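You operate a simulated robot arm through the tools that you are given. There is no shell and no other tool.

You run a simulated robot arm. Do the job below in one go: nothing can be reset, and whatever is moved stays where it is left.

JOB
Bring the chain pointer into the green band and jog once to try it.
Fine: free the wheel lock first and lock it again ahead of the jog; the display ends on JOG. Where these are worked on the way, their far stop is far enough and under half their travel is too little: wheel lock.

It is judged by the outcome, as a careful person would: the job done as asked, and still so three seconds after it is handed in. It fails if anything else is knocked over, pushed out of place, dropped, spilled or broken.

ROBOT AND FRAMES
A 7-joint arm with a two-finger parallel gripper, fixed in place. Base frame: the origin is at the foot of the arm, x ahead of it, y to its left, z up. Lengths are in mm, angles in rad, forces in N, time in s.
With the tool pointing down near the work surface it reaches from about 280 to 700 mm from the base axis. Its first joint turns from -2.897 to 2.897 rad. Payload 1.57 kg.
The TCP is the grasp point between the finger pads, 30 mm short of the fingertips. In the tool frame z runs along the fingers and y along their closing line. The gripper opens to 80 mm. The fingers are 17 mm wide and 12 mm thick; the gripper's body (40 by 82 mm) begins 80 mm behind the TCP.
Orientation is that of the tool frame in the base frame, as [roll, pitch, yaw] about the fixed x, y, z axes, in that order (R = Rz(yaw) Ry(pitch) Rx(roll)). With the fingers straight down and closing along the base's y, the tool's x points along the base's -x, its y along +y and its z along -z.

CONTROLS
- The arm moves only by the tool drive_tool. Its argument "rows" is a list of rows, each an object of numbers (a shift or turn left out is 0, a gripper value left out holds the last): "x", "y", "z": the shift along the tool's x, y, z in m; "wx", "wy", "wz": the turn, a rotation vector about the tool's x, y, z in rad; "gripper": the gripper command, from -1 (fully open) to 1 (shut), values between in proportion. In form: [{"x": .., "y": .., "z": .., "wx": .., "wy": .., "wz": .., "gripper": ..}, ...]. A call has 1 to 20 rows; each row is the pose to reach, as a shift and turn from the pose commanded when the call began, along the tool's axes at that moment. Each row takes 0.2 s and may step no farther than 50 mm and 0.15 rad from the row before; otherwise, or with a gripper value out of range, the whole call is refused. A pose out of reach is approached as far as the arm can. The call stops where the force on the tool passes 40 N (or 10 N more than at its start, if that is more) or the arm is blocked; 0.2 s more then pass. Each finger travels about 72 mm/s and halts on what it meets, pressing with about 33 N; the grip force reading is that of the motor and also rises with nothing between the fingers. The clock runs only during rows and for 0.2 s after the last one: add rows that repeat a pose to give the fingers time. It gives the time, the measured TCP pose, the force on the tool (base axes), the opening and the grip force at its end, in the units of the frame above (readings bear some noise), with the torque about the TCP (base axes, N m) and any sound that the robot's microphone picked up, and new pictures: "pictures" is both (left out), scene, wrist or none.
- Cameras (640 x 400 px; columns grow to the right, rows downward): "scene" is fixed at [50.9, -649.2, 1408.7]; the picture's right is [0.94, -0.35, 0.00], its down [-0.11, -0.30, -0.95] and it looks along [0.33, 0.89, -0.32] (base axes); focal length 360 px, centre (320, 200). "wrist" rides on the gripper at [72, -7, -122] in the tool frame; the picture's right is [0.09, 1.00, 0.00], its down [-0.84, 0.08, -0.54] and it looks along [-0.54, 0.05, 0.84] (tool axes); focal length 238 px, centre (320, 200). There is no depth. A picture from a camera that has moved, and an enlarged one, comes with that camera's place and axes in the base frame and with its lens.
- slide_trunk(by): slides the trunk up (or, below 0, down) by that many mm; the arm rides with it, the base frame stays. It gives what a move gives, with no picture.
- inspect(camera, box): a new picture of the part [left, top, right, bottom] of that camera's present view, enlarged. The clock stands still meanwhile.
- finish_job(): hands the job in; it is judged then, once.

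Places have to be worked out from the pictures, the camera data and where the tool is seen. Open the gripper and draw the arm clear of the work before you hand the job in, unless the task says otherwise.

The tools are called after "Request:" as name(argument=value, ...) on one line, values as JSON. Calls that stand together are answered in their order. drive_tool: Moves the arm, as the interface text tells. Its arguments: {"type":"object","properties":{"rows":{"type":"array","items":{"type":"object","properties":{"x":{"type":"number"},"y":{"type":"number"},"z":{"type":"number"},"wx":{"type":"number"},"wy":{"type":"number"},"wz":{"type":"number"},"gripper":{"type":"number"}}}},"pictures":{"type":"string","enum":["both","scene","wrist","none"]}},"required":["rows"]} The other tools are called the same way: slide_trunk (by) slides the trunk up or down; inspect (camera, box) takes an enlarged picture of a part of a camera's view; finish_job () hands the job in.

At the start:

```text
time: 0.0
tcp_pos: [275.9, 298.2, 1312.8]
tcp_rot: [-3.14, 0.0, 3.141]
contact_force: [0.0, -0.8, 0.2]
wrist_torque: [0.03, 0.0, -0.04]
finger_gap: 79.9
grip_force: 0.0
trunk travel left (down, up): [-250.0, 230.0]
```

scene: 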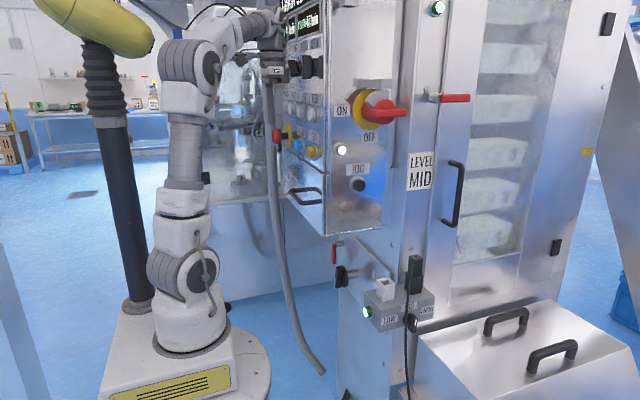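
wrist: 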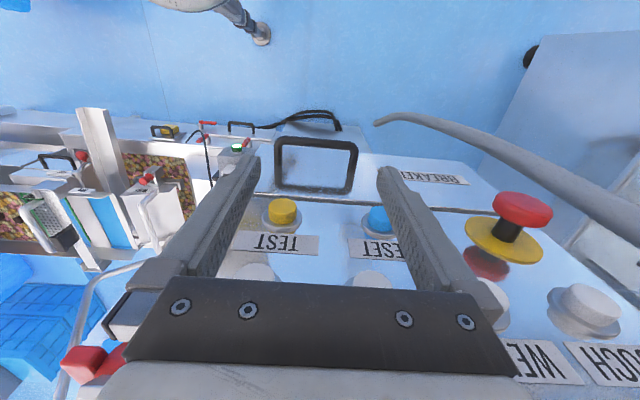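

The scene shows a machine with a control box, knobs and a door; I'll enlarge several parts to find the chain pointer, green band, wheel lock and jog button.

Request:
inspect(camera="scene", box=[240, 0, 440, 125])

Request:
inspect(camera="scene", box=[240, 100, 440, 225])

Request:
inspect(camera="scene", box=[300, 225, 500, 350])

Request:
inspect(camera="wrist", box=[0, 80, 320, 280])

Request:
inspect(camera="wrist", box=[320, 150, 640, 400])

```text
3.20 times, centred on (340, 62) of scene
camera zoom: at [50.9, -649.2, 1408.7], right [0.94, -0.35, 0.0], down [-0.11, -0.3, -0.95], along [0.33, 0.89, -0.32], focal length 1150 px, centre (256, 640)
```

zoom: 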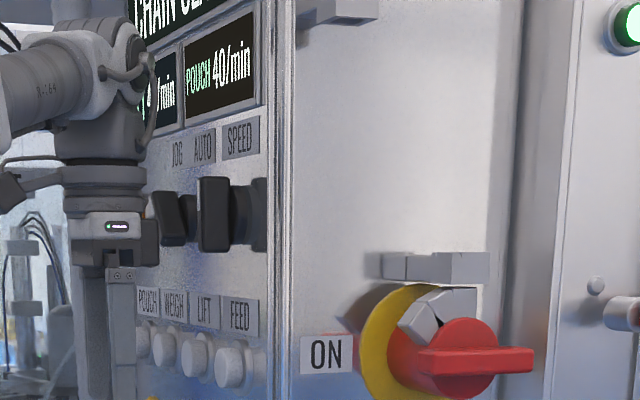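

```text
3.20 times, centred on (340, 162) of scene
camera zoom: at [50.9, -649.2, 1408.7], right [0.94, -0.35, 0.0], down [-0.11, -0.3, -0.95], along [0.33, 0.89, -0.32], focal length 1150 px, centre (256, 320)
```

zoom: 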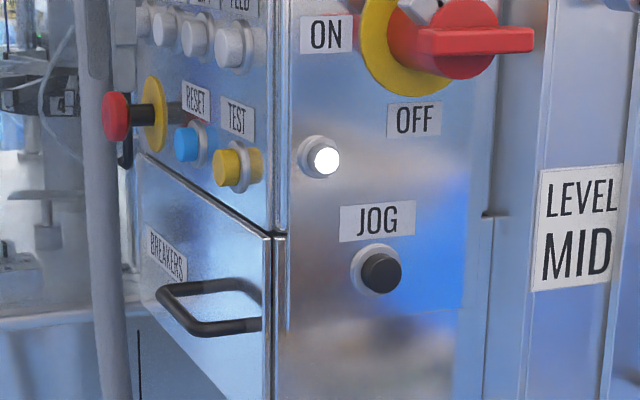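

```text
3.20 times, centred on (400, 288) of scene
camera zoom: at [50.9, -649.2, 1408.7], right [0.94, -0.35, 0.0], down [-0.11, -0.3, -0.95], along [0.33, 0.89, -0.32], focal length 1150 px, centre (64, -80)
```

zoom: 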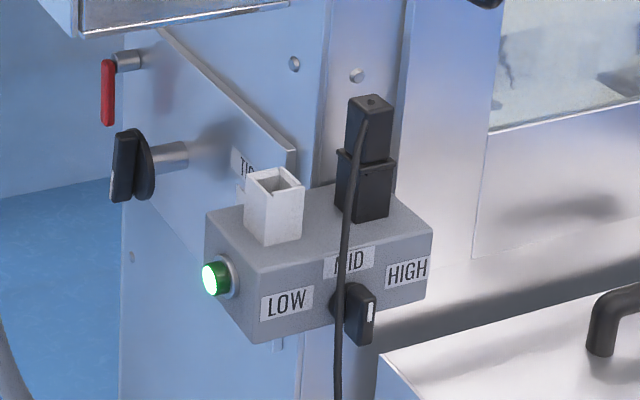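

```text
2.00 times, centred on (160, 180) of wrist
camera zoom: at [204.4, 293.1, 1435.8], right [-0.09, 1.0, 0.0], down [0.84, 0.08, 0.54], along [0.54, 0.05, -0.84], focal length 477 px, centre (640, 240)
```

zoom: 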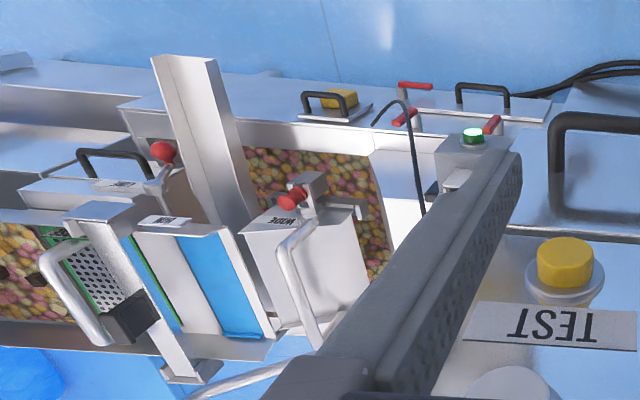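

```text
1.60 times, centred on (480, 275) of wrist
camera zoom: at [204.4, 293.1, 1435.8], right [-0.09, 1.0, 0.0], down [0.84, 0.08, 0.54], along [0.54, 0.05, -0.84], focal length 381 px, centre (64, 80)
```

zoom: 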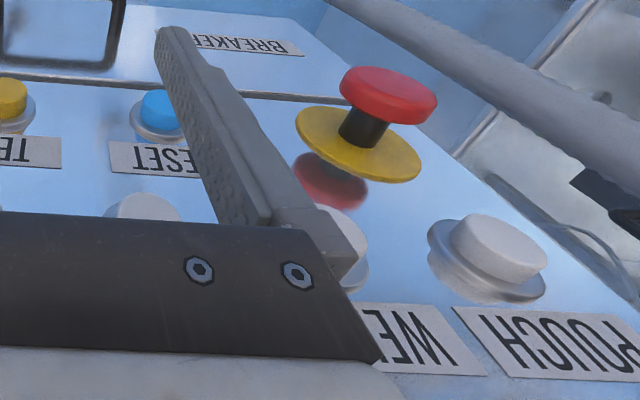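

From triangulating, the control panel faces -x at about x≈380, with the JOG button on its -y side, and a red lever and black handwheel on a lower plate. I'll tilt the tool forward and move toward y≈150 so the wrist camera sees ahead, staying clear of the panel.

Request:
drive_tool(rows=[{"x": 0.002, "y": -0.018, "wy": -0.11}, {"x": 0.004, "y": -0.036, "wy": -0.22}, {"x": 0.006, "y": -0.054, "wy": -0.33}, {"x": 0.008, "y": -0.072, "wy": -0.44}, {"x": 0.01, "y": -0.09, "wy": -0.55}, {"x": 0.01, "y": -0.108, "wy": -0.66}, {"x": 0.01, "y": -0.126, "wy": -0.77}, {"x": 0.01, "y": -0.144, "wy": -0.88}])

```text
time: 2.0
tcp_pos: [289.9, 119.7, 1310.8]
tcp_rot: [3.064, 0.835, 2.991]
contact_force: [-0.8, -0.6, 0.4]
wrist_torque: [-0.02, 0.0, 0.01]
finger_gap: 80.1
grip_force: 0.1
trunk travel left (down, up): [-250.0, 230.0]
stopped in row 8: the arm was blocked; the commanded pose is now the measured one
camera wrist: at [151.0, 123.7, 1338.8], right [0.03, 1.0, -0.02], down [0.16, 0.01, 0.99], along [0.99, -0.03, -0.16], focal length 238 px, centre (320, 200)
```

scene: 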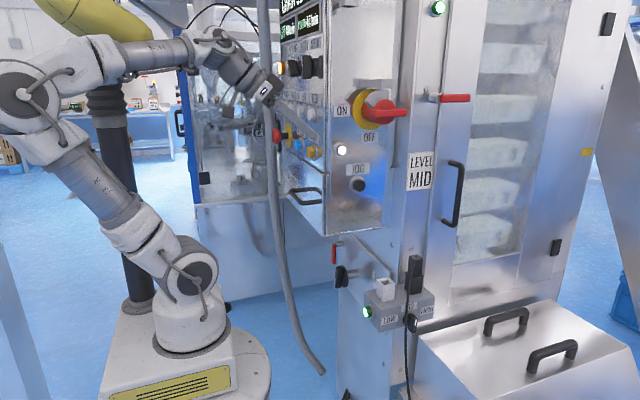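
wrist: 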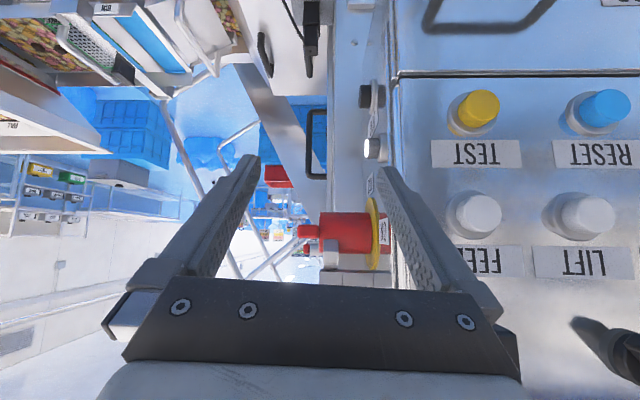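

The arm stopped against a joint limit of its own with the hand clear of the panel; I'll look at the display and knobs before lowering the trunk.

Request:
inspect(camera="scene", box=[265, 0, 345, 50])

Request:
inspect(camera="scene", box=[320, 220, 420, 340])

Request:
inspect(camera="wrist", box=[330, 0, 490, 100])

```text
8.00 times, centred on (305, 25) of scene
camera zoom: at [50.9, -649.2, 1408.7], right [0.94, -0.35, 0.0], down [-0.11, -0.3, -0.95], along [0.33, 0.89, -0.32], focal length 2876 px, centre (440, 1600)
```

zoom: 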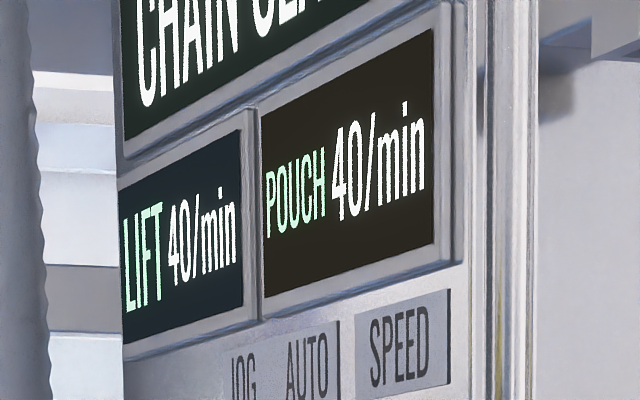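

```text
3.33 times, centred on (370, 280) of scene
camera zoom: at [50.9, -649.2, 1408.7], right [0.94, -0.35, 0.0], down [-0.11, -0.3, -0.95], along [0.33, 0.89, -0.32], focal length 1198 px, centre (153, -67)
```

zoom: 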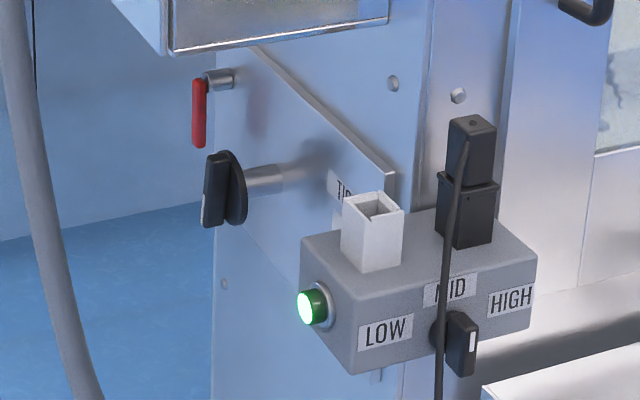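

```text
4.00 times, centred on (410, 50) of wrist
camera zoom: at [151.0, 123.7, 1338.8], right [0.03, 1.0, -0.02], down [0.16, 0.01, 0.99], along [0.99, -0.03, -0.16], focal length 953 px, centre (-40, 800)
```

zoom: 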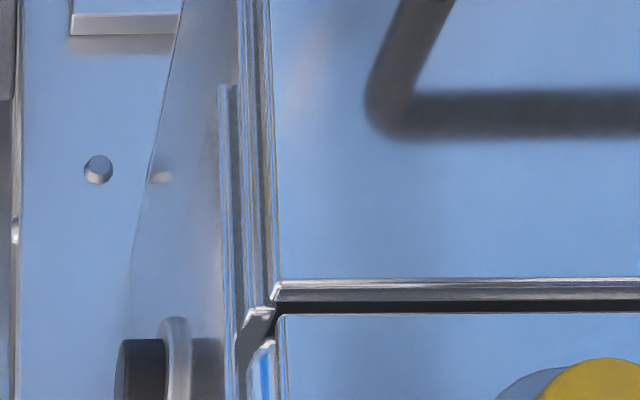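

The display reads "CHAIN SLA(CK)". The lower plate carries the red lever (wheel lock) and the black wheel on a shaft toward -x; I lower the trunk to look at it.

Request:
slide_trunk(by=-200)

Request:
drive_tool(rows=[{"x": 0}])

```text
time: 4.2
tcp_pos: [289.8, 119.6, 1109.8]
tcp_rot: [3.066, 0.833, 2.993]
contact_force: [0.1, 0.0, 0.2]
wrist_torque: [-0.01, 0.02, 0.0]
finger_gap: 80.1
grip_force: 0.1
trunk travel left (down, up): [-50.0, 430.0]
```

```text
time: 4.6
tcp_pos: [289.4, 119.9, 1109.9]
tcp_rot: [3.066, 0.834, 2.996]
contact_force: [-0.2, -0.2, 0.8]
wrist_torque: [-0.03, 0.02, -0.03]
finger_gap: 80.2
grip_force: 0.1
trunk travel left (down, up): [-50.0, 430.0]
camera wrist: at [150.8, 123.9, 1138.1], right [0.03, 1.0, -0.02], down [0.16, 0.01, 0.99], along [0.99, -0.03, -0.16], focal length 238 px, centre (320, 200)
```

scene: 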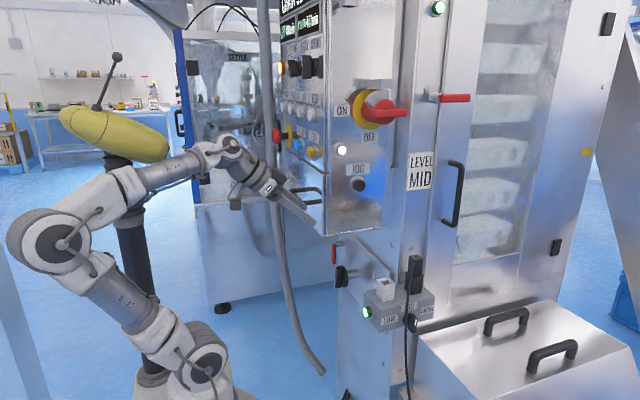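
wrist: 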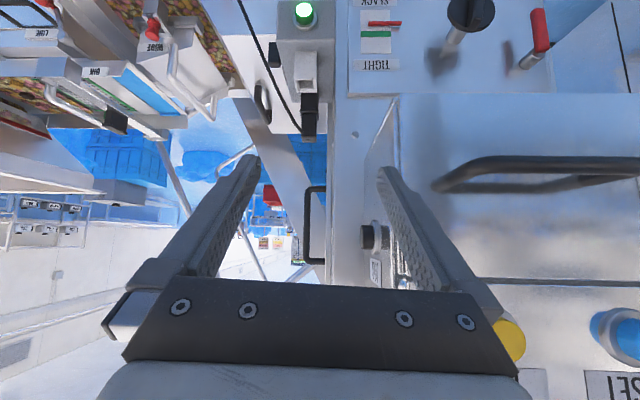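

The tension gauge (SLACK/TIGHT scale with a red pointer and green band), the wheel and the red lock lever are now in the wrist view's upper right; I enlarge it.

Request:
inspect(camera="wrist", box=[340, 0, 580, 150])

Request:
inspect(camera="wrist", box=[340, 0, 460, 75])

Request:
inspect(camera="scene", box=[265, 0, 345, 50])

```text
2.67 times, centred on (460, 75) of wrist
camera zoom: at [150.8, 123.9, 1138.1], right [0.03, 1.0, -0.02], down [0.16, 0.01, 0.99], along [0.99, -0.03, -0.16], focal length 636 px, centre (-53, 533)
```

zoom: 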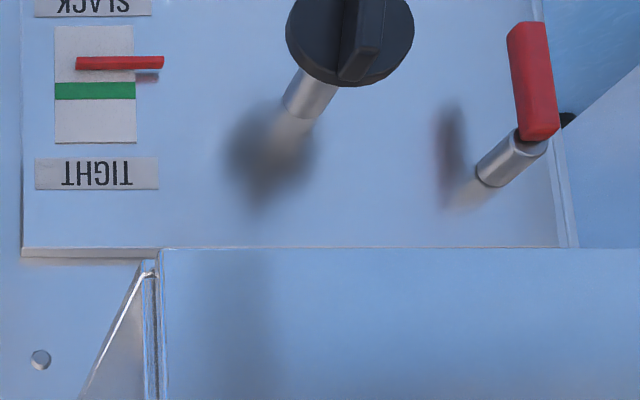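

```text
5.33 times, centred on (400, 38) of wrist
camera zoom: at [150.8, 123.9, 1138.1], right [0.03, 1.0, -0.02], down [0.16, 0.01, 0.99], along [0.99, -0.03, -0.16], focal length 1271 px, centre (-107, 1067)
```

zoom: 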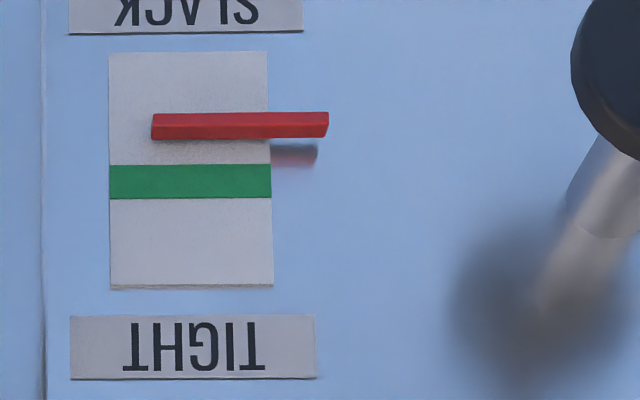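

```text
8.00 times, centred on (305, 25) of scene
camera zoom: at [50.9, -649.2, 1408.7], right [0.94, -0.35, 0.0], down [-0.11, -0.3, -0.95], along [0.33, 0.89, -0.32], focal length 2876 px, centre (440, 1600)
```

zoom: 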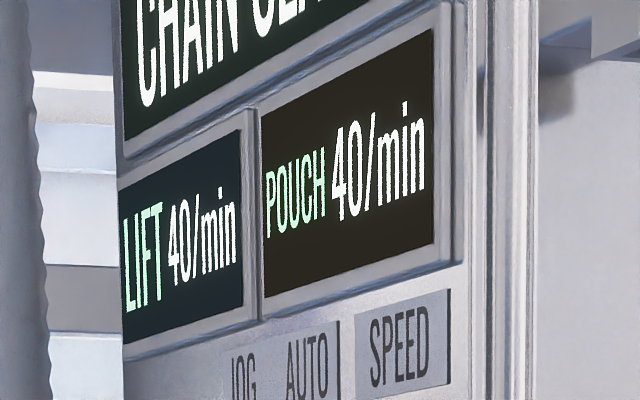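

The wheel comes out near (505, 362, 757), the lock lever near (530, 496, 770), and the pointer sits on the slack side of the green band. I lower the hand and swing it left beneath the box while leveling the tool toward +x.

Request:
drive_tool(rows=[{"x": 0.0296, "y": -0.002, "z": 0.0268}, {"x": 0.0592, "y": -0.004, "z": 0.0536}, {"x": 0.0888, "y": -0.006, "z": 0.0804}, {"x": 0.1184, "y": -0.0082, "z": 0.1072}, {"x": 0.1267, "y": 0.0317, "z": 0.1234, "wx": -0.011, "wy": -0.122, "wz": -0.0136}, {"x": 0.135, "y": 0.0716, "z": 0.1396, "wx": -0.022, "wy": -0.244, "wz": -0.0272}, {"x": 0.1433, "y": 0.1115, "z": 0.1558, "wx": -0.033, "wy": -0.366, "wz": -0.0408}, {"x": 0.1516, "y": 0.1514, "z": 0.172, "wx": -0.044, "wy": -0.489, "wz": -0.0543}, {"x": 0.1599, "y": 0.1913, "z": 0.1882, "wx": -0.055, "wy": -0.611, "wz": -0.0679}, {"x": 0.1682, "y": 0.2312, "z": 0.2044, "wx": -0.066, "wy": -0.733, "wz": -0.0815}])

```text
time: 5.9
tcp_pos: [326.2, 78.6, 987.3]
tcp_rot: [2.54, 0.947, 2.332]
contact_force: [0.5, 0.8, 0.4]
wrist_torque: [-0.03, 0.0, 0.04]
finger_gap: 80.2
grip_force: 0.0
trunk travel left (down, up): [-50.0, 430.0]
stopped in row 6: the arm was blocked; the commanded pose is now the measured one
camera wrist: at [189.1, 114.6, 985.2], right [0.24, 0.94, 0.25], down [-0.11, -0.23, 0.97], along [0.96, -0.26, 0.05], focal length 238 px, centre (320, 200)
```

scene: 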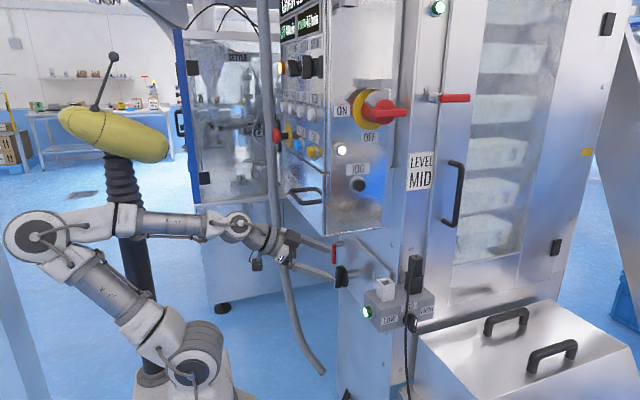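
wrist: 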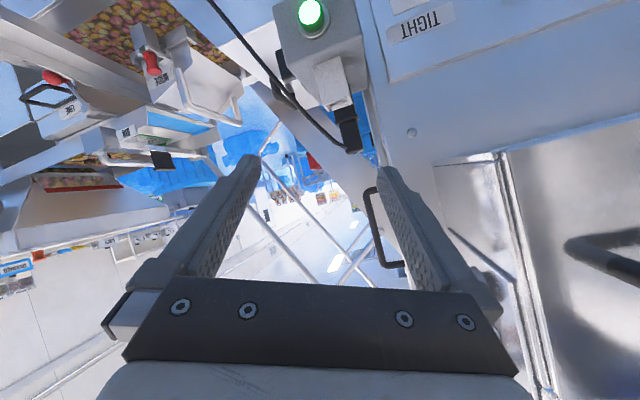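

The arm ran into its wrist singularity while facing +x this close in. I'll return the tool to pointing down while moving left to about (250, 330, 880), and tilt it there where the wrist is better conditioned.

Request:
drive_tool(rows=[{"x": 0.0224, "y": 0.017, "z": -0.0038, "wx": 0.015, "wy": 0.107, "wz": -0.0446}, {"x": 0.0447, "y": 0.0339, "z": -0.0077, "wx": 0.03, "wy": 0.214, "wz": -0.0892}, {"x": 0.0671, "y": 0.0509, "z": -0.0115, "wx": 0.045, "wy": 0.32, "wz": -0.1338}, {"x": 0.0894, "y": 0.0678, "z": -0.0154, "wx": 0.06, "wy": 0.427, "wz": -0.1784}, {"x": 0.1118, "y": 0.0848, "z": -0.0192, "wx": 0.075, "wy": 0.534, "wz": -0.223}, {"x": 0.1342, "y": 0.1017, "z": -0.023, "wx": 0.09, "wy": 0.641, "wz": -0.2676}, {"x": 0.1565, "y": 0.1187, "z": -0.0269, "wx": 0.105, "wy": 0.748, "wz": -0.3122}, {"x": 0.1789, "y": 0.1356, "z": -0.0307, "wx": 0.12, "wy": 0.854, "wz": -0.3568}, {"x": 0.2012, "y": 0.1526, "z": -0.0346, "wx": 0.135, "wy": 0.961, "wz": -0.4014}, {"x": 0.2236, "y": 0.1695, "z": -0.0384, "wx": 0.15, "wy": 1.068, "wz": -0.446}])

```text
time: 8.1
tcp_pos: [250.4, 329.0, 880.3]
tcp_rot: [-3.139, -0.001, 3.141]
contact_force: [-1.0, -0.9, 0.2]
wrist_torque: [-0.01, -0.02, 0.02]
finger_gap: 80.0
grip_force: 0.1
trunk travel left (down, up): [-50.0, 430.0]
camera wrist: at [178.9, 322.7, 1002.3], right [-0.09, 1.0, 0.0], down [0.84, 0.08, 0.54], along [0.54, 0.05, -0.84], focal length 238 px, centre (320, 200)
```

scene: 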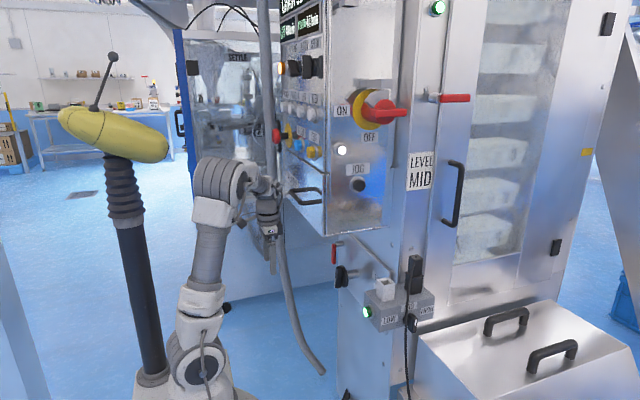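
wrist: 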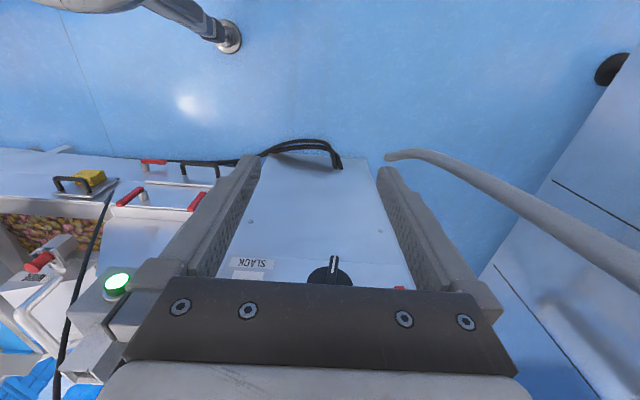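

The pose is tracked exactly now. I tilt the tool forward in place to look squarely at the plate.

Request:
drive_tool(rows=[{"wy": -0.12}, {"wy": -0.24}, {"wy": -0.36}, {"wy": -0.48}, {"wy": -0.6}, {"wy": -0.72}, {"wy": -0.84}], pictures="wrist")

Request:
inspect(camera="wrist", box=[180, 50, 500, 250])

```text
time: 9.7
tcp_pos: [250.5, 329.1, 881.3]
tcp_rot: [3.141, 0.843, 3.141]
contact_force: [0.1, 1.3, -0.1]
wrist_torque: [-0.03, 0.0, 0.0]
finger_gap: 80.1
grip_force: 0.0
trunk travel left (down, up): [-50.0, 430.0]
camera wrist: at [111.8, 322.8, 907.9], right [-0.06, 1.0, -0.07], down [0.15, 0.08, 0.99], along [0.99, 0.05, -0.16], focal length 238 px, centre (320, 200)
```

wrist: 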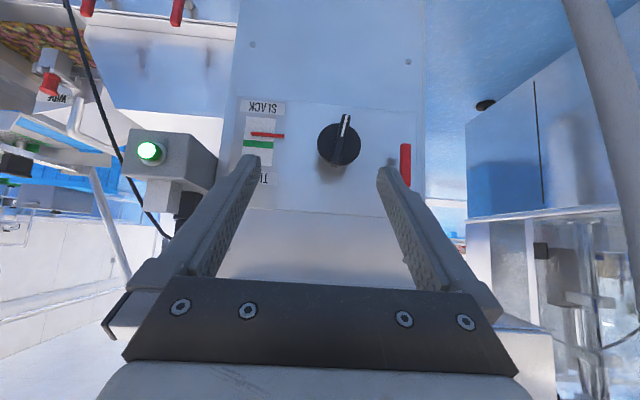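

```text
2.00 times, centred on (340, 150) of wrist
camera zoom: at [111.8, 322.8, 907.9], right [-0.06, 1.0, -0.07], down [0.15, 0.08, 0.99], along [0.99, 0.05, -0.16], focal length 477 px, centre (280, 300)
```

zoom: 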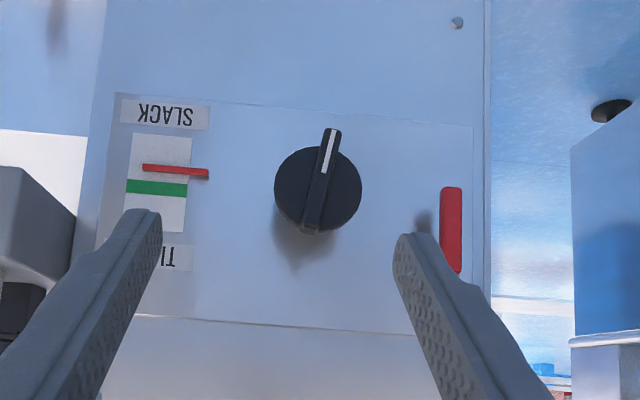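

The view shows the plate clearly: wheel bar centre ≈ (507, 370, 745), lever ≈ (533, 500, 766) with its pivot at the top, plate at x≈565, green band a little above (tight side of) the pointer. I lower the trunk the remaining 50 mm, then level the tool and go to a standoff in front of the lever's lower half.

Request:
slide_trunk(by=-50)

Request:
drive_tool(rows=[{"x": -0.0073, "y": 0.0214, "z": 0.0253, "wy": -0.091}, {"x": -0.0146, "y": 0.0428, "z": 0.0506, "wy": -0.182}, {"x": -0.0219, "y": 0.0641, "z": 0.0759, "wy": -0.273}, {"x": -0.0292, "y": 0.0855, "z": 0.1012, "wy": -0.364}, {"x": -0.0365, "y": 0.1069, "z": 0.1265, "wy": -0.455}, {"x": -0.0438, "y": 0.1283, "z": 0.1518, "wy": -0.546}, {"x": -0.0511, "y": 0.1496, "z": 0.1771, "wy": -0.637}, {"x": -0.0584, "y": 0.171, "z": 0.2024, "wy": -0.728}])

```text
time: 10.6
tcp_pos: [249.2, 326.9, 828.2]
tcp_rot: [-3.139, 0.839, -3.138]
contact_force: [-0.5, 0.2, -0.9]
wrist_torque: [0.03, 0.04, 0.0]
finger_gap: 80.1
grip_force: 0.0
trunk travel left (down, up): [0.0, 480.0]
```

```text
time: 12.4
tcp_pos: [438.5, 499.5, 737.2]
tcp_rot: [-2.498, 1.569, -2.496]
contact_force: [0.6, -0.9, 0.2]
wrist_torque: [0.01, 0.06, 0.02]
finger_gap: 80.1
grip_force: 0.1
trunk travel left (down, up): [0.0, 480.0]
camera wrist: at [317.3, 493.9, 664.8], right [0.0, 1.0, -0.09], down [-0.54, 0.08, 0.84], along [0.84, 0.05, 0.54], focal length 238 px, centre (320, 200)
```

scene: 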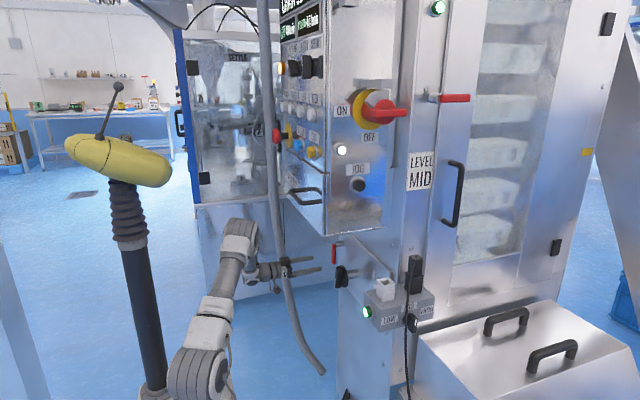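
wrist: 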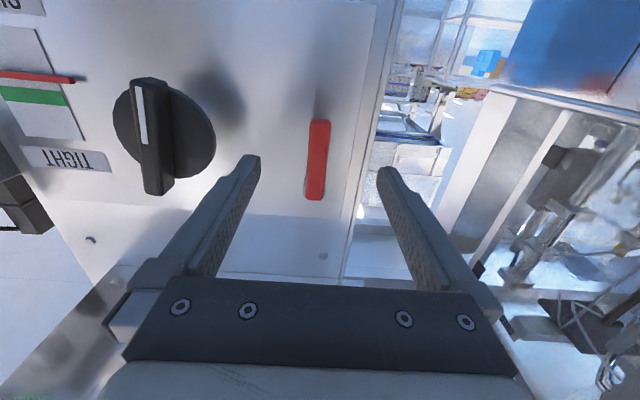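

The lever spans z≈719–799 at y≈499.5, centered between the fingers. I advance to straddle its lower part, tips stopping about 17 mm before the plate, with the gripper partly closed as a cage.

Request:
drive_tool(rows=[{"gripper": -0.2}, {"z": 0.02, "gripper": 0.0}, {"z": 0.04, "gripper": 0.0}, {"z": 0.06, "gripper": 0.0}, {"z": 0.07, "gripper": 0.0}, {"z": 0.079, "gripper": 0.0}, {"z": 0.079, "gripper": 0.35}, {"z": 0.079, "gripper": 0.35}])

```text
time: 14.2
tcp_pos: [517.9, 501.1, 735.9]
tcp_rot: [-2.722, 1.567, -2.725]
contact_force: [0.2, 0.2, -1.2]
wrist_torque: [-0.01, -0.01, -0.03]
finger_gap: 26.0
grip_force: 0.0
trunk travel left (down, up): [0.0, 480.0]
camera wrist: at [395.8, 493.7, 664.8], right [0.0, 1.0, -0.09], down [-0.54, 0.08, 0.84], along [0.84, 0.05, 0.54], focal length 238 px, centre (320, 200)
```

scene: 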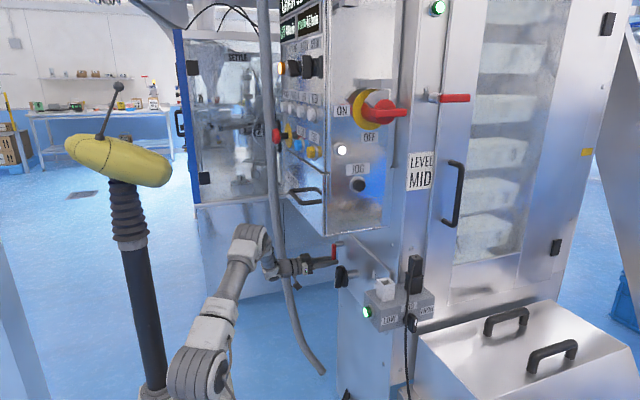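
wrist: 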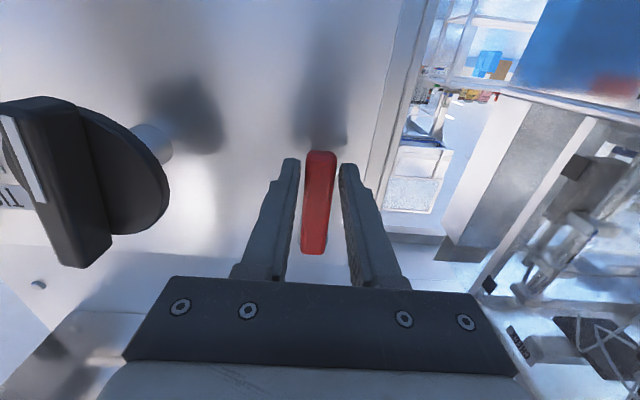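

The lever sits inside the cage. I try a small arc toward -y (about the pivot at z≈790) and watch force and picture to learn which way it turns.

Request:
drive_tool(rows=[{"x": -0.0003, "y": -0.0054, "wz": -0.1}, {"x": -0.0011, "y": -0.0107, "wz": -0.2}, {"x": -0.0024, "y": -0.016, "wz": -0.3}])

```text
time: 15.0
tcp_pos: [518.2, 482.5, 737.9]
tcp_rot: [-1.585, 1.266, -1.584]
contact_force: [-0.4, 1.6, -0.6]
wrist_torque: [-0.01, 0.05, 0.03]
finger_gap: 27.1
grip_force: 0.2
trunk travel left (down, up): [0.0, 480.0]
camera wrist: at [396.0, 456.6, 672.6], right [0.0, 0.92, -0.39], down [-0.54, 0.32, 0.78], along [0.84, 0.21, 0.5], focal length 238 px, centre (320, 200)
```

scene: 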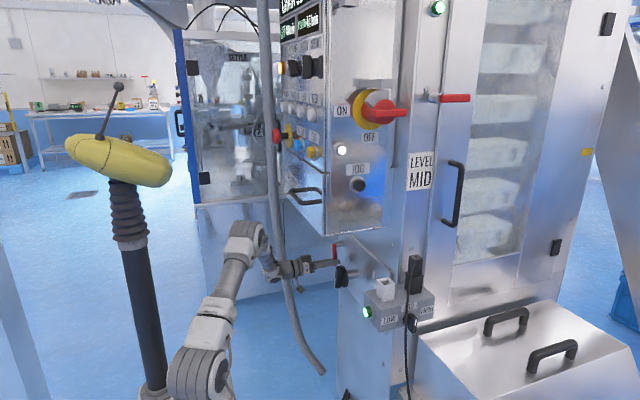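
wrist: 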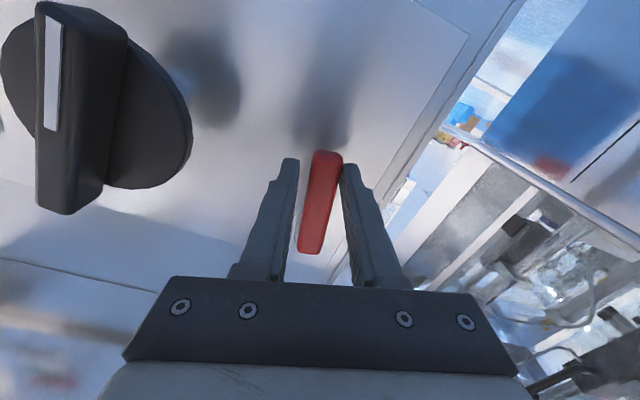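

The lever follows toward -y with only ~1.6 N. I continue the arc toward its far stop.

Request:
drive_tool(rows=[{"x": -0.0004, "y": -0.0065, "wz": -0.12}, {"x": -0.0016, "y": -0.0128, "wz": -0.24}, {"x": -0.0035, "y": -0.019, "wz": -0.36}, {"x": -0.0061, "y": -0.0249, "wz": -0.48}, {"x": -0.0094, "y": -0.0305, "wz": -0.6}, {"x": -0.0134, "y": -0.0356, "wz": -0.72}, {"x": -0.018, "y": -0.0402, "wz": -0.84}, {"x": -0.023, "y": -0.0442, "wz": -0.96}, {"x": -0.0286, "y": -0.0476, "wz": -1.08}, {"x": -0.0344, "y": -0.0503, "wz": -1.2}])

```text
time: 17.2
tcp_pos: [518.2, 445.5, 787.6]
tcp_rot: [-1.572, 0.066, -1.572]
contact_force: [0.1, 0.3, -1.5]
wrist_torque: [-0.01, 0.0, -0.02]
finger_gap: 27.0
grip_force: 0.3
trunk travel left (down, up): [0.0, 480.0]
camera wrist: at [396.4, 374.5, 789.2], right [0.0, -0.03, -1.0], down [-0.54, 0.84, -0.02], along [0.84, 0.54, -0.02], focal length 238 px, centre (320, 200)
```

scene: 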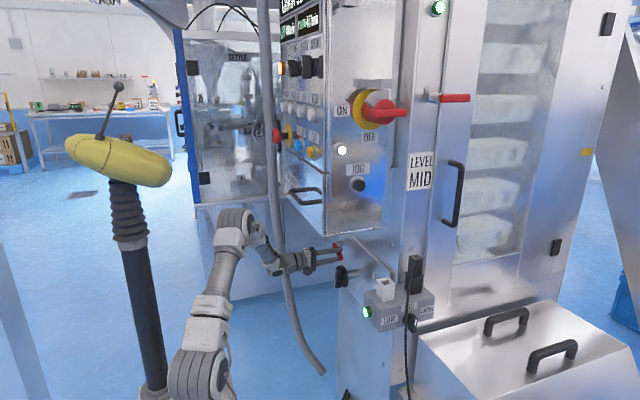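
wrist: 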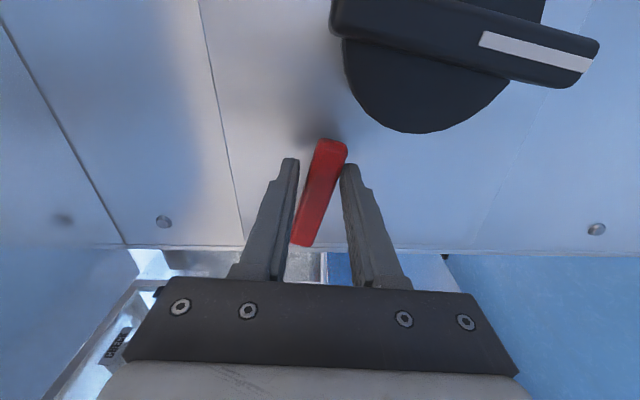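

The lever is at roughly 75–80° with no stop felt yet; I continue in small steps to find its stop.

Request:
drive_tool(rows=[{"x": -0.0002, "y": -0.0043, "wz": -0.08}, {"x": -0.0007, "y": -0.0086, "wz": -0.16}, {"x": -0.0015, "y": -0.0128, "wz": -0.24}])

```text
time: 18.0
tcp_pos: [518.5, 446.3, 798.9]
tcp_rot: [-1.575, -0.172, -1.569]
contact_force: [-0.6, -0.8, -1.8]
wrist_torque: [0.02, 0.04, -0.01]
finger_gap: 27.7
grip_force: 0.5
trunk travel left (down, up): [0.0, 480.0]
camera wrist: at [396.8, 377.6, 819.0], right [0.0, -0.26, -0.97], down [-0.54, 0.81, -0.22], along [0.84, 0.52, -0.15], focal length 238 px, centre (320, 200)
```

scene: 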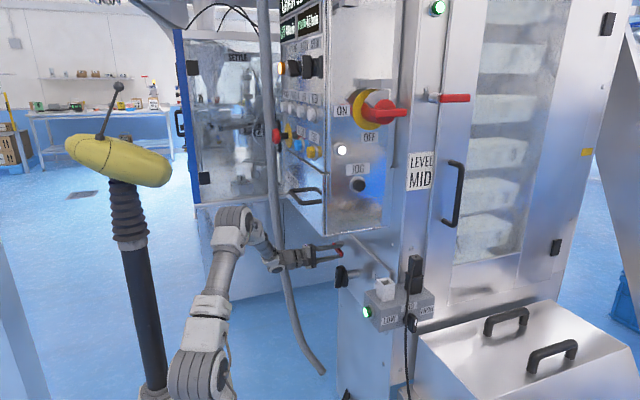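
wrist: 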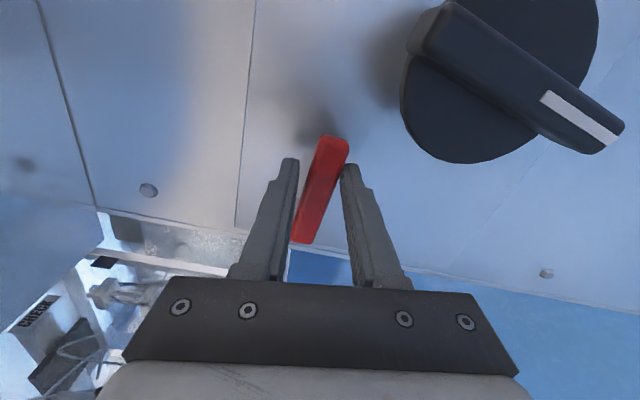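

Still following freely, no stop yet; the lever lags the tool by ~0.2 rad. I continue.

Request:
drive_tool(rows=[{"x": -0.0002, "y": -0.0043, "wz": -0.08}, {"x": -0.0007, "y": -0.0086, "wz": -0.16}, {"x": -0.0015, "y": -0.0128, "wz": -0.24}, {"x": -0.0027, "y": -0.017, "wz": -0.32}])

```text
time: 19.0
tcp_pos: [517.2, 455.3, 808.7]
tcp_rot: [-1.589, -0.495, -1.557]
contact_force: [-3.0, 6.1, -33.5]
wrist_torque: [0.76, 0.39, -0.41]
finger_gap: 49.9
grip_force: 13.3
trunk travel left (down, up): [0.0, 480.0]
camera wrist: at [397.9, 395.1, 851.2], right [-0.01, -0.56, -0.83], down [-0.55, 0.7, -0.46], along [0.83, 0.45, -0.32], focal length 238 px, centre (320, 200)
```

scene: 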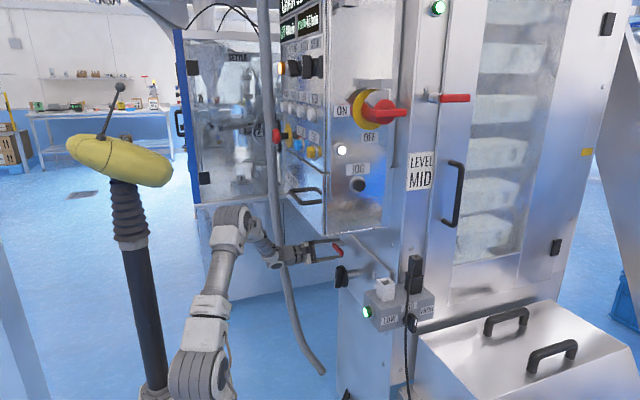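
wrist: 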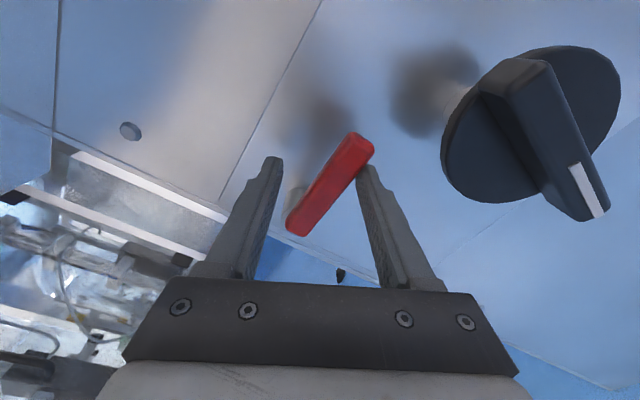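

The force rose to ~33 N with the lever not moving further: that's its far stop at about 90°. I back off the arc, open the fingers and retreat to check that it stays.

Request:
drive_tool(rows=[{"x": -0.0003, "y": 0.0054, "wz": 0.1}, {"x": -0.0011, "y": 0.0107, "wz": 0.2}, {"x": -0.0018, "y": 0.0145, "wz": 0.27, "gripper": 0.2}, {"x": -0.0018, "y": 0.0145, "wz": 0.27, "gripper": -0.2}, {"x": -0.0018, "y": 0.0145, "z": -0.02, "wz": 0.27, "gripper": -0.2}, {"x": -0.0018, "y": 0.0145, "z": -0.05, "wz": 0.27}, {"x": -0.0018, "y": 0.0145, "z": -0.09, "wz": 0.27}])

```text
time: 20.6
tcp_pos: [429.9, 449.1, 801.3]
tcp_rot: [-1.575, -0.221, -1.571]
contact_force: [-0.9, 0.1, 1.2]
wrist_torque: [0.0, 0.0, 0.02]
finger_gap: 48.0
grip_force: 0.0
trunk travel left (down, up): [0.0, 480.0]
camera wrist: at [307.6, 379.3, 824.3], right [0.0, -0.31, -0.95], down [-0.54, 0.8, -0.26], along [0.84, 0.52, -0.17], focal length 238 px, centre (320, 200)
```

scene: 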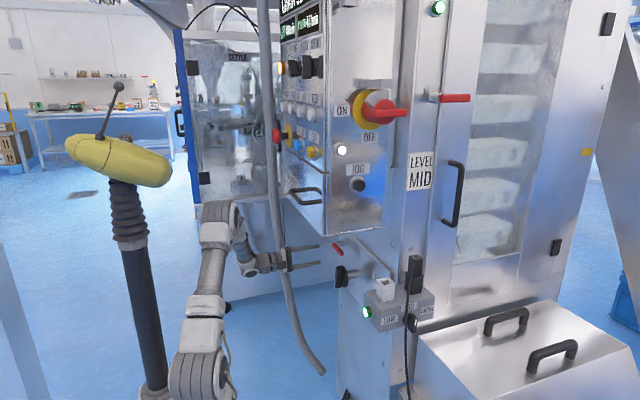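
wrist: 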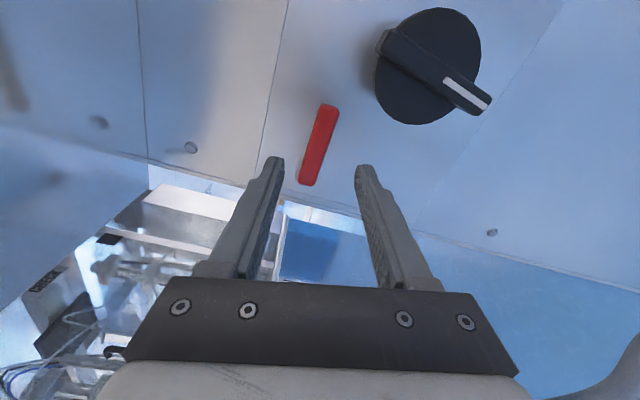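

The lever stays near horizontal (free). Now I rotate the hand back, align its closing line across the wheel's bar (tilted ~0.15 rad) and center it in front of the wheel at about (430, 369, 741).

Request:
drive_tool(rows=[{"x": 0.005, "y": 0.0059, "wz": 0.149, "gripper": -1}, {"x": 0.01, "y": 0.0117, "wz": 0.298}, {"x": 0.015, "y": 0.0176, "wz": 0.447}, {"x": 0.02, "y": 0.0234, "wz": 0.596}, {"x": 0.025, "y": 0.0293, "wz": 0.745}, {"x": 0.03, "y": 0.0351, "wz": 0.894}, {"x": 0.035, "y": 0.041, "wz": 1.043}, {"x": 0.04, "y": 0.0468, "wz": 1.192}, {"x": 0.045, "y": 0.0527, "wz": 1.341}, {"x": 0.05, "y": 0.0585, "wz": 1.49}, {"x": 0.055, "y": 0.0644, "wz": 1.639}, {"x": 0.06, "y": 0.0702, "wz": 1.788}, {"x": 0.0649, "y": 0.0761, "wz": 1.937}])

Request:
inspect(camera="wrist", box=[160, 30, 480, 230])

```text
time: 23.4
tcp_pos: [429.2, 366.7, 743.3]
tcp_rot: [1.599, 1.425, 1.601]
contact_force: [0.3, -0.3, -0.2]
wrist_torque: [0.0, -0.02, 0.02]
finger_gap: 80.3
grip_force: 0.0
trunk travel left (down, up): [0.0, 480.0]
camera wrist: at [306.9, 371.0, 671.4], right [0.0, 1.0, 0.06], down [-0.54, -0.05, 0.84], along [0.84, -0.03, 0.54], focal length 238 px, centre (320, 200)
```

scene: 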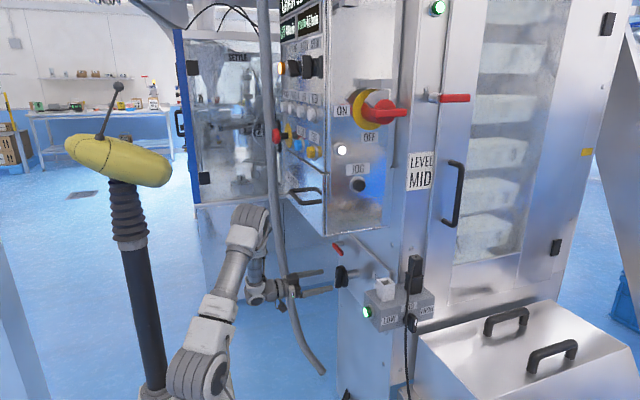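
wrist: 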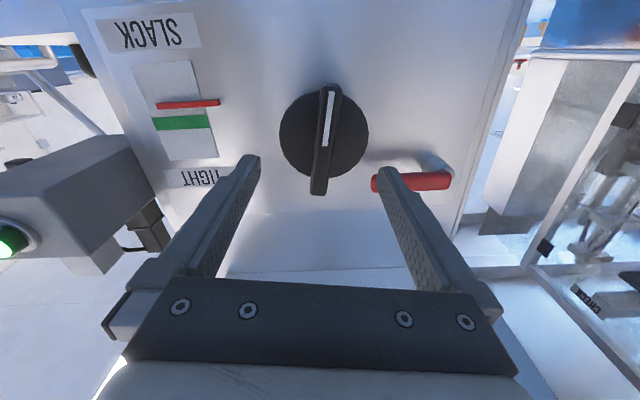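

```text
2.00 times, centred on (320, 130) of wrist
camera zoom: at [306.9, 371.0, 671.4], right [0.0, 1.0, 0.06], down [-0.54, -0.05, 0.84], along [0.84, -0.03, 0.54], focal length 477 px, centre (320, 340)
```

zoom: 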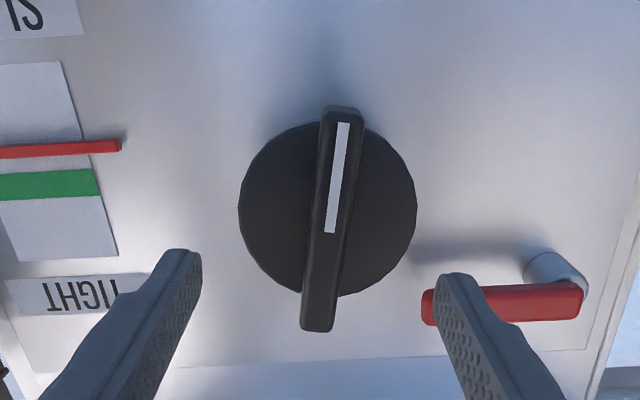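

The bar is aligned with the tool's x axis; the wheel axis is at about y≈371.5, z≈738, bar front at x≈495. I center and advance so the fingertips straddle the bar without reaching the disc.

Request:
drive_tool(rows=[{"x": 0.0059, "y": 0.004, "z": 0.0}, {"x": 0.0059, "y": 0.004, "z": 0.02}, {"x": 0.0059, "y": 0.004, "z": 0.04}, {"x": 0.0059, "y": 0.004, "z": 0.051}, {"x": 0.0059, "y": 0.004, "z": 0.051, "gripper": 0.0}, {"x": 0.0059, "y": 0.004, "z": 0.051, "gripper": 0.1}])

Request:
inspect(camera="scene", box=[270, 230, 390, 320])

```text
time: 24.8
tcp_pos: [480.5, 370.3, 737.4]
tcp_rot: [1.602, 1.424, 1.6]
contact_force: [-1.1, -0.2, -0.6]
wrist_torque: [0.02, -0.02, -0.03]
finger_gap: 36.0
grip_force: 0.1
trunk travel left (down, up): [0.0, 480.0]
camera wrist: at [357.4, 375.1, 666.1], right [0.0, 1.0, 0.05], down [-0.54, -0.04, 0.84], along [0.84, -0.03, 0.54], focal length 238 px, centre (320, 200)
```

scene: 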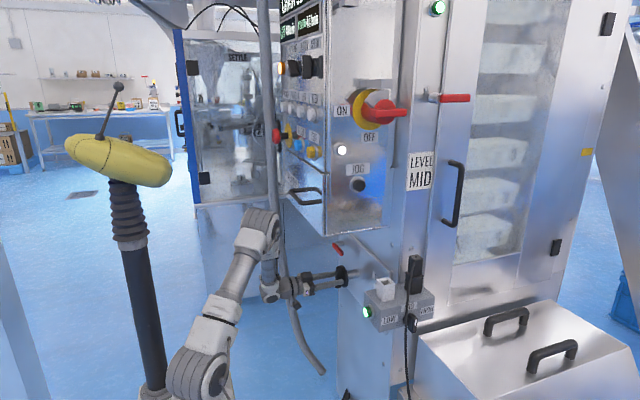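
wrist: 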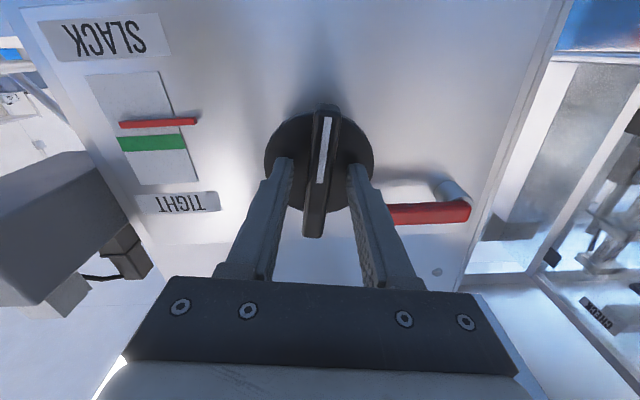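

```text
4.44 times, centred on (330, 275) of scene
camera zoom: at [50.9, -649.2, 1408.7], right [0.94, -0.35, 0.0], down [-0.11, -0.3, -0.95], along [0.33, 0.89, -0.32], focal length 1598 px, centre (276, -133)
```

zoom: 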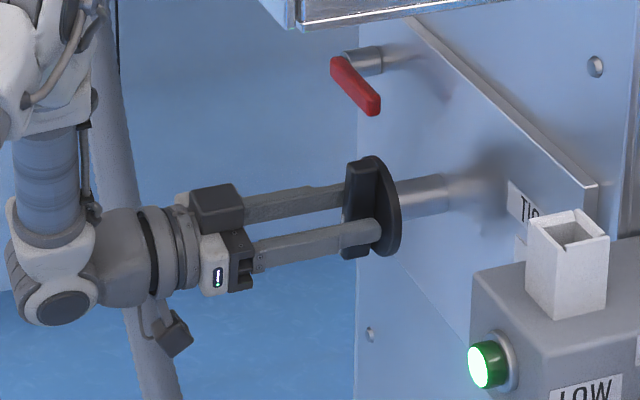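

The fingers straddle the bar and the tips stop just before the disc. I grip it and turn it clockwise (seen from the front) by 0.45 rad as a test of how the pointer moves.

Request:
drive_tool(rows=[{"gripper": 1}, {"gripper": 1}, {"gripper": 1}, {"wz": 0.09}, {"wz": 0.18}, {"wz": 0.27}, {"wz": 0.36}, {"wz": 0.45}], pictures="wrist")

Request:
inspect(camera="wrist", box=[60, 40, 380, 240])

```text
time: 26.6
tcp_pos: [478.7, 371.2, 739.4]
tcp_rot: [1.577, 0.973, 1.575]
contact_force: [-7.4, -7.5, 1.6]
wrist_torque: [0.0, -0.26, -0.16]
finger_gap: 15.8
grip_force: 31.6
trunk travel left (down, up): [0.0, 480.0]
camera wrist: at [357.6, 406.6, 675.6], right [0.0, 0.87, 0.48], down [-0.54, -0.41, 0.74], along [0.84, -0.26, 0.47], focal length 238 px, centre (320, 200)
```

wrist: 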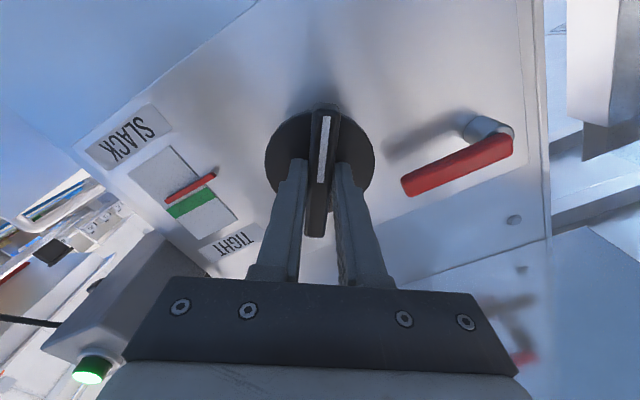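

```text
2.00 times, centred on (220, 140) of wrist
camera zoom: at [357.6, 406.6, 675.6], right [0.0, 0.87, 0.48], down [-0.54, -0.41, 0.74], along [0.84, -0.26, 0.47], focal length 477 px, centre (520, 320)
```

zoom: 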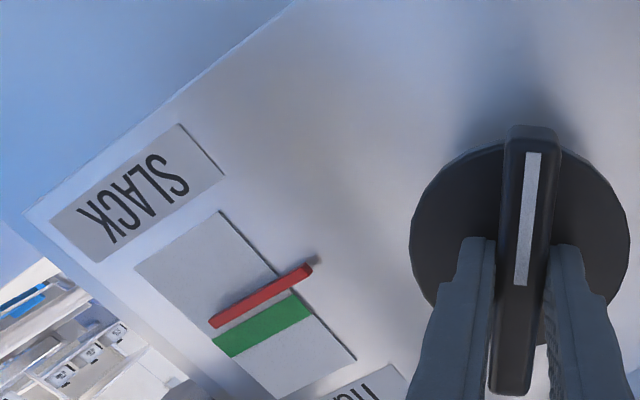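

Clockwise moves the pointer toward green: about 6 mm for 0.45 rad, with roughly 13 mm to go. I turn further in steps.

Request:
drive_tool(rows=[{"wz": 0.1}, {"wz": 0.2}, {"wz": 0.3}, {"wz": 0.4}, {"wz": 0.5}, {"wz": 0.6}], pictures="wrist")

Request:
inspect(camera="wrist", box=[160, 0, 400, 150])

```text
time: 27.7
tcp_pos: [480.2, 372.5, 740.0]
tcp_rot: [1.607, 0.598, 1.578]
contact_force: [1.8, -1.6, -5.1]
wrist_torque: [-0.01, -0.57, 0.44]
finger_gap: 16.2
grip_force: 31.9
out of reach, approached as far as the arm can: row 4, 5
trunk travel left (down, up): [0.0, 480.0]
stopped in row 5: the force on the tool passed its limit at 54 N (the readings are from after the stop); the commanded pose is now the measured one
camera wrist: at [357.8, 429.7, 697.2], right [0.03, 0.64, 0.77], down [-0.53, -0.64, 0.55], along [0.84, -0.43, 0.32], focal length 238 px, centre (320, 200)
```

wrist: 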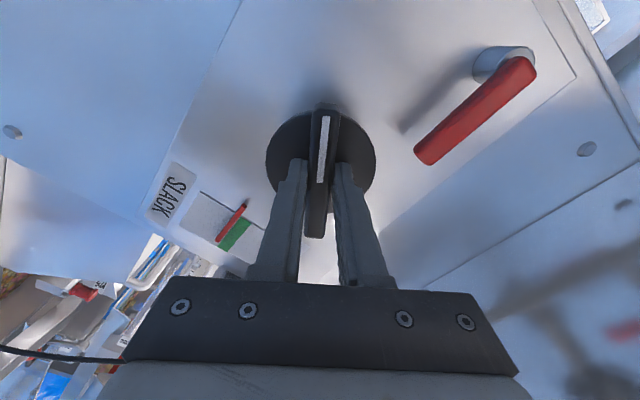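

```text
2.67 times, centred on (280, 75) of wrist
camera zoom: at [357.8, 429.7, 697.2], right [0.03, 0.64, 0.77], down [-0.53, -0.64, 0.55], along [0.84, -0.43, 0.32], focal length 636 px, centre (427, 533)
```

zoom: 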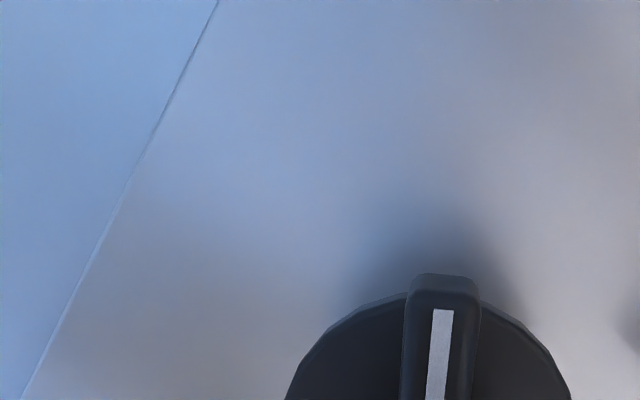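

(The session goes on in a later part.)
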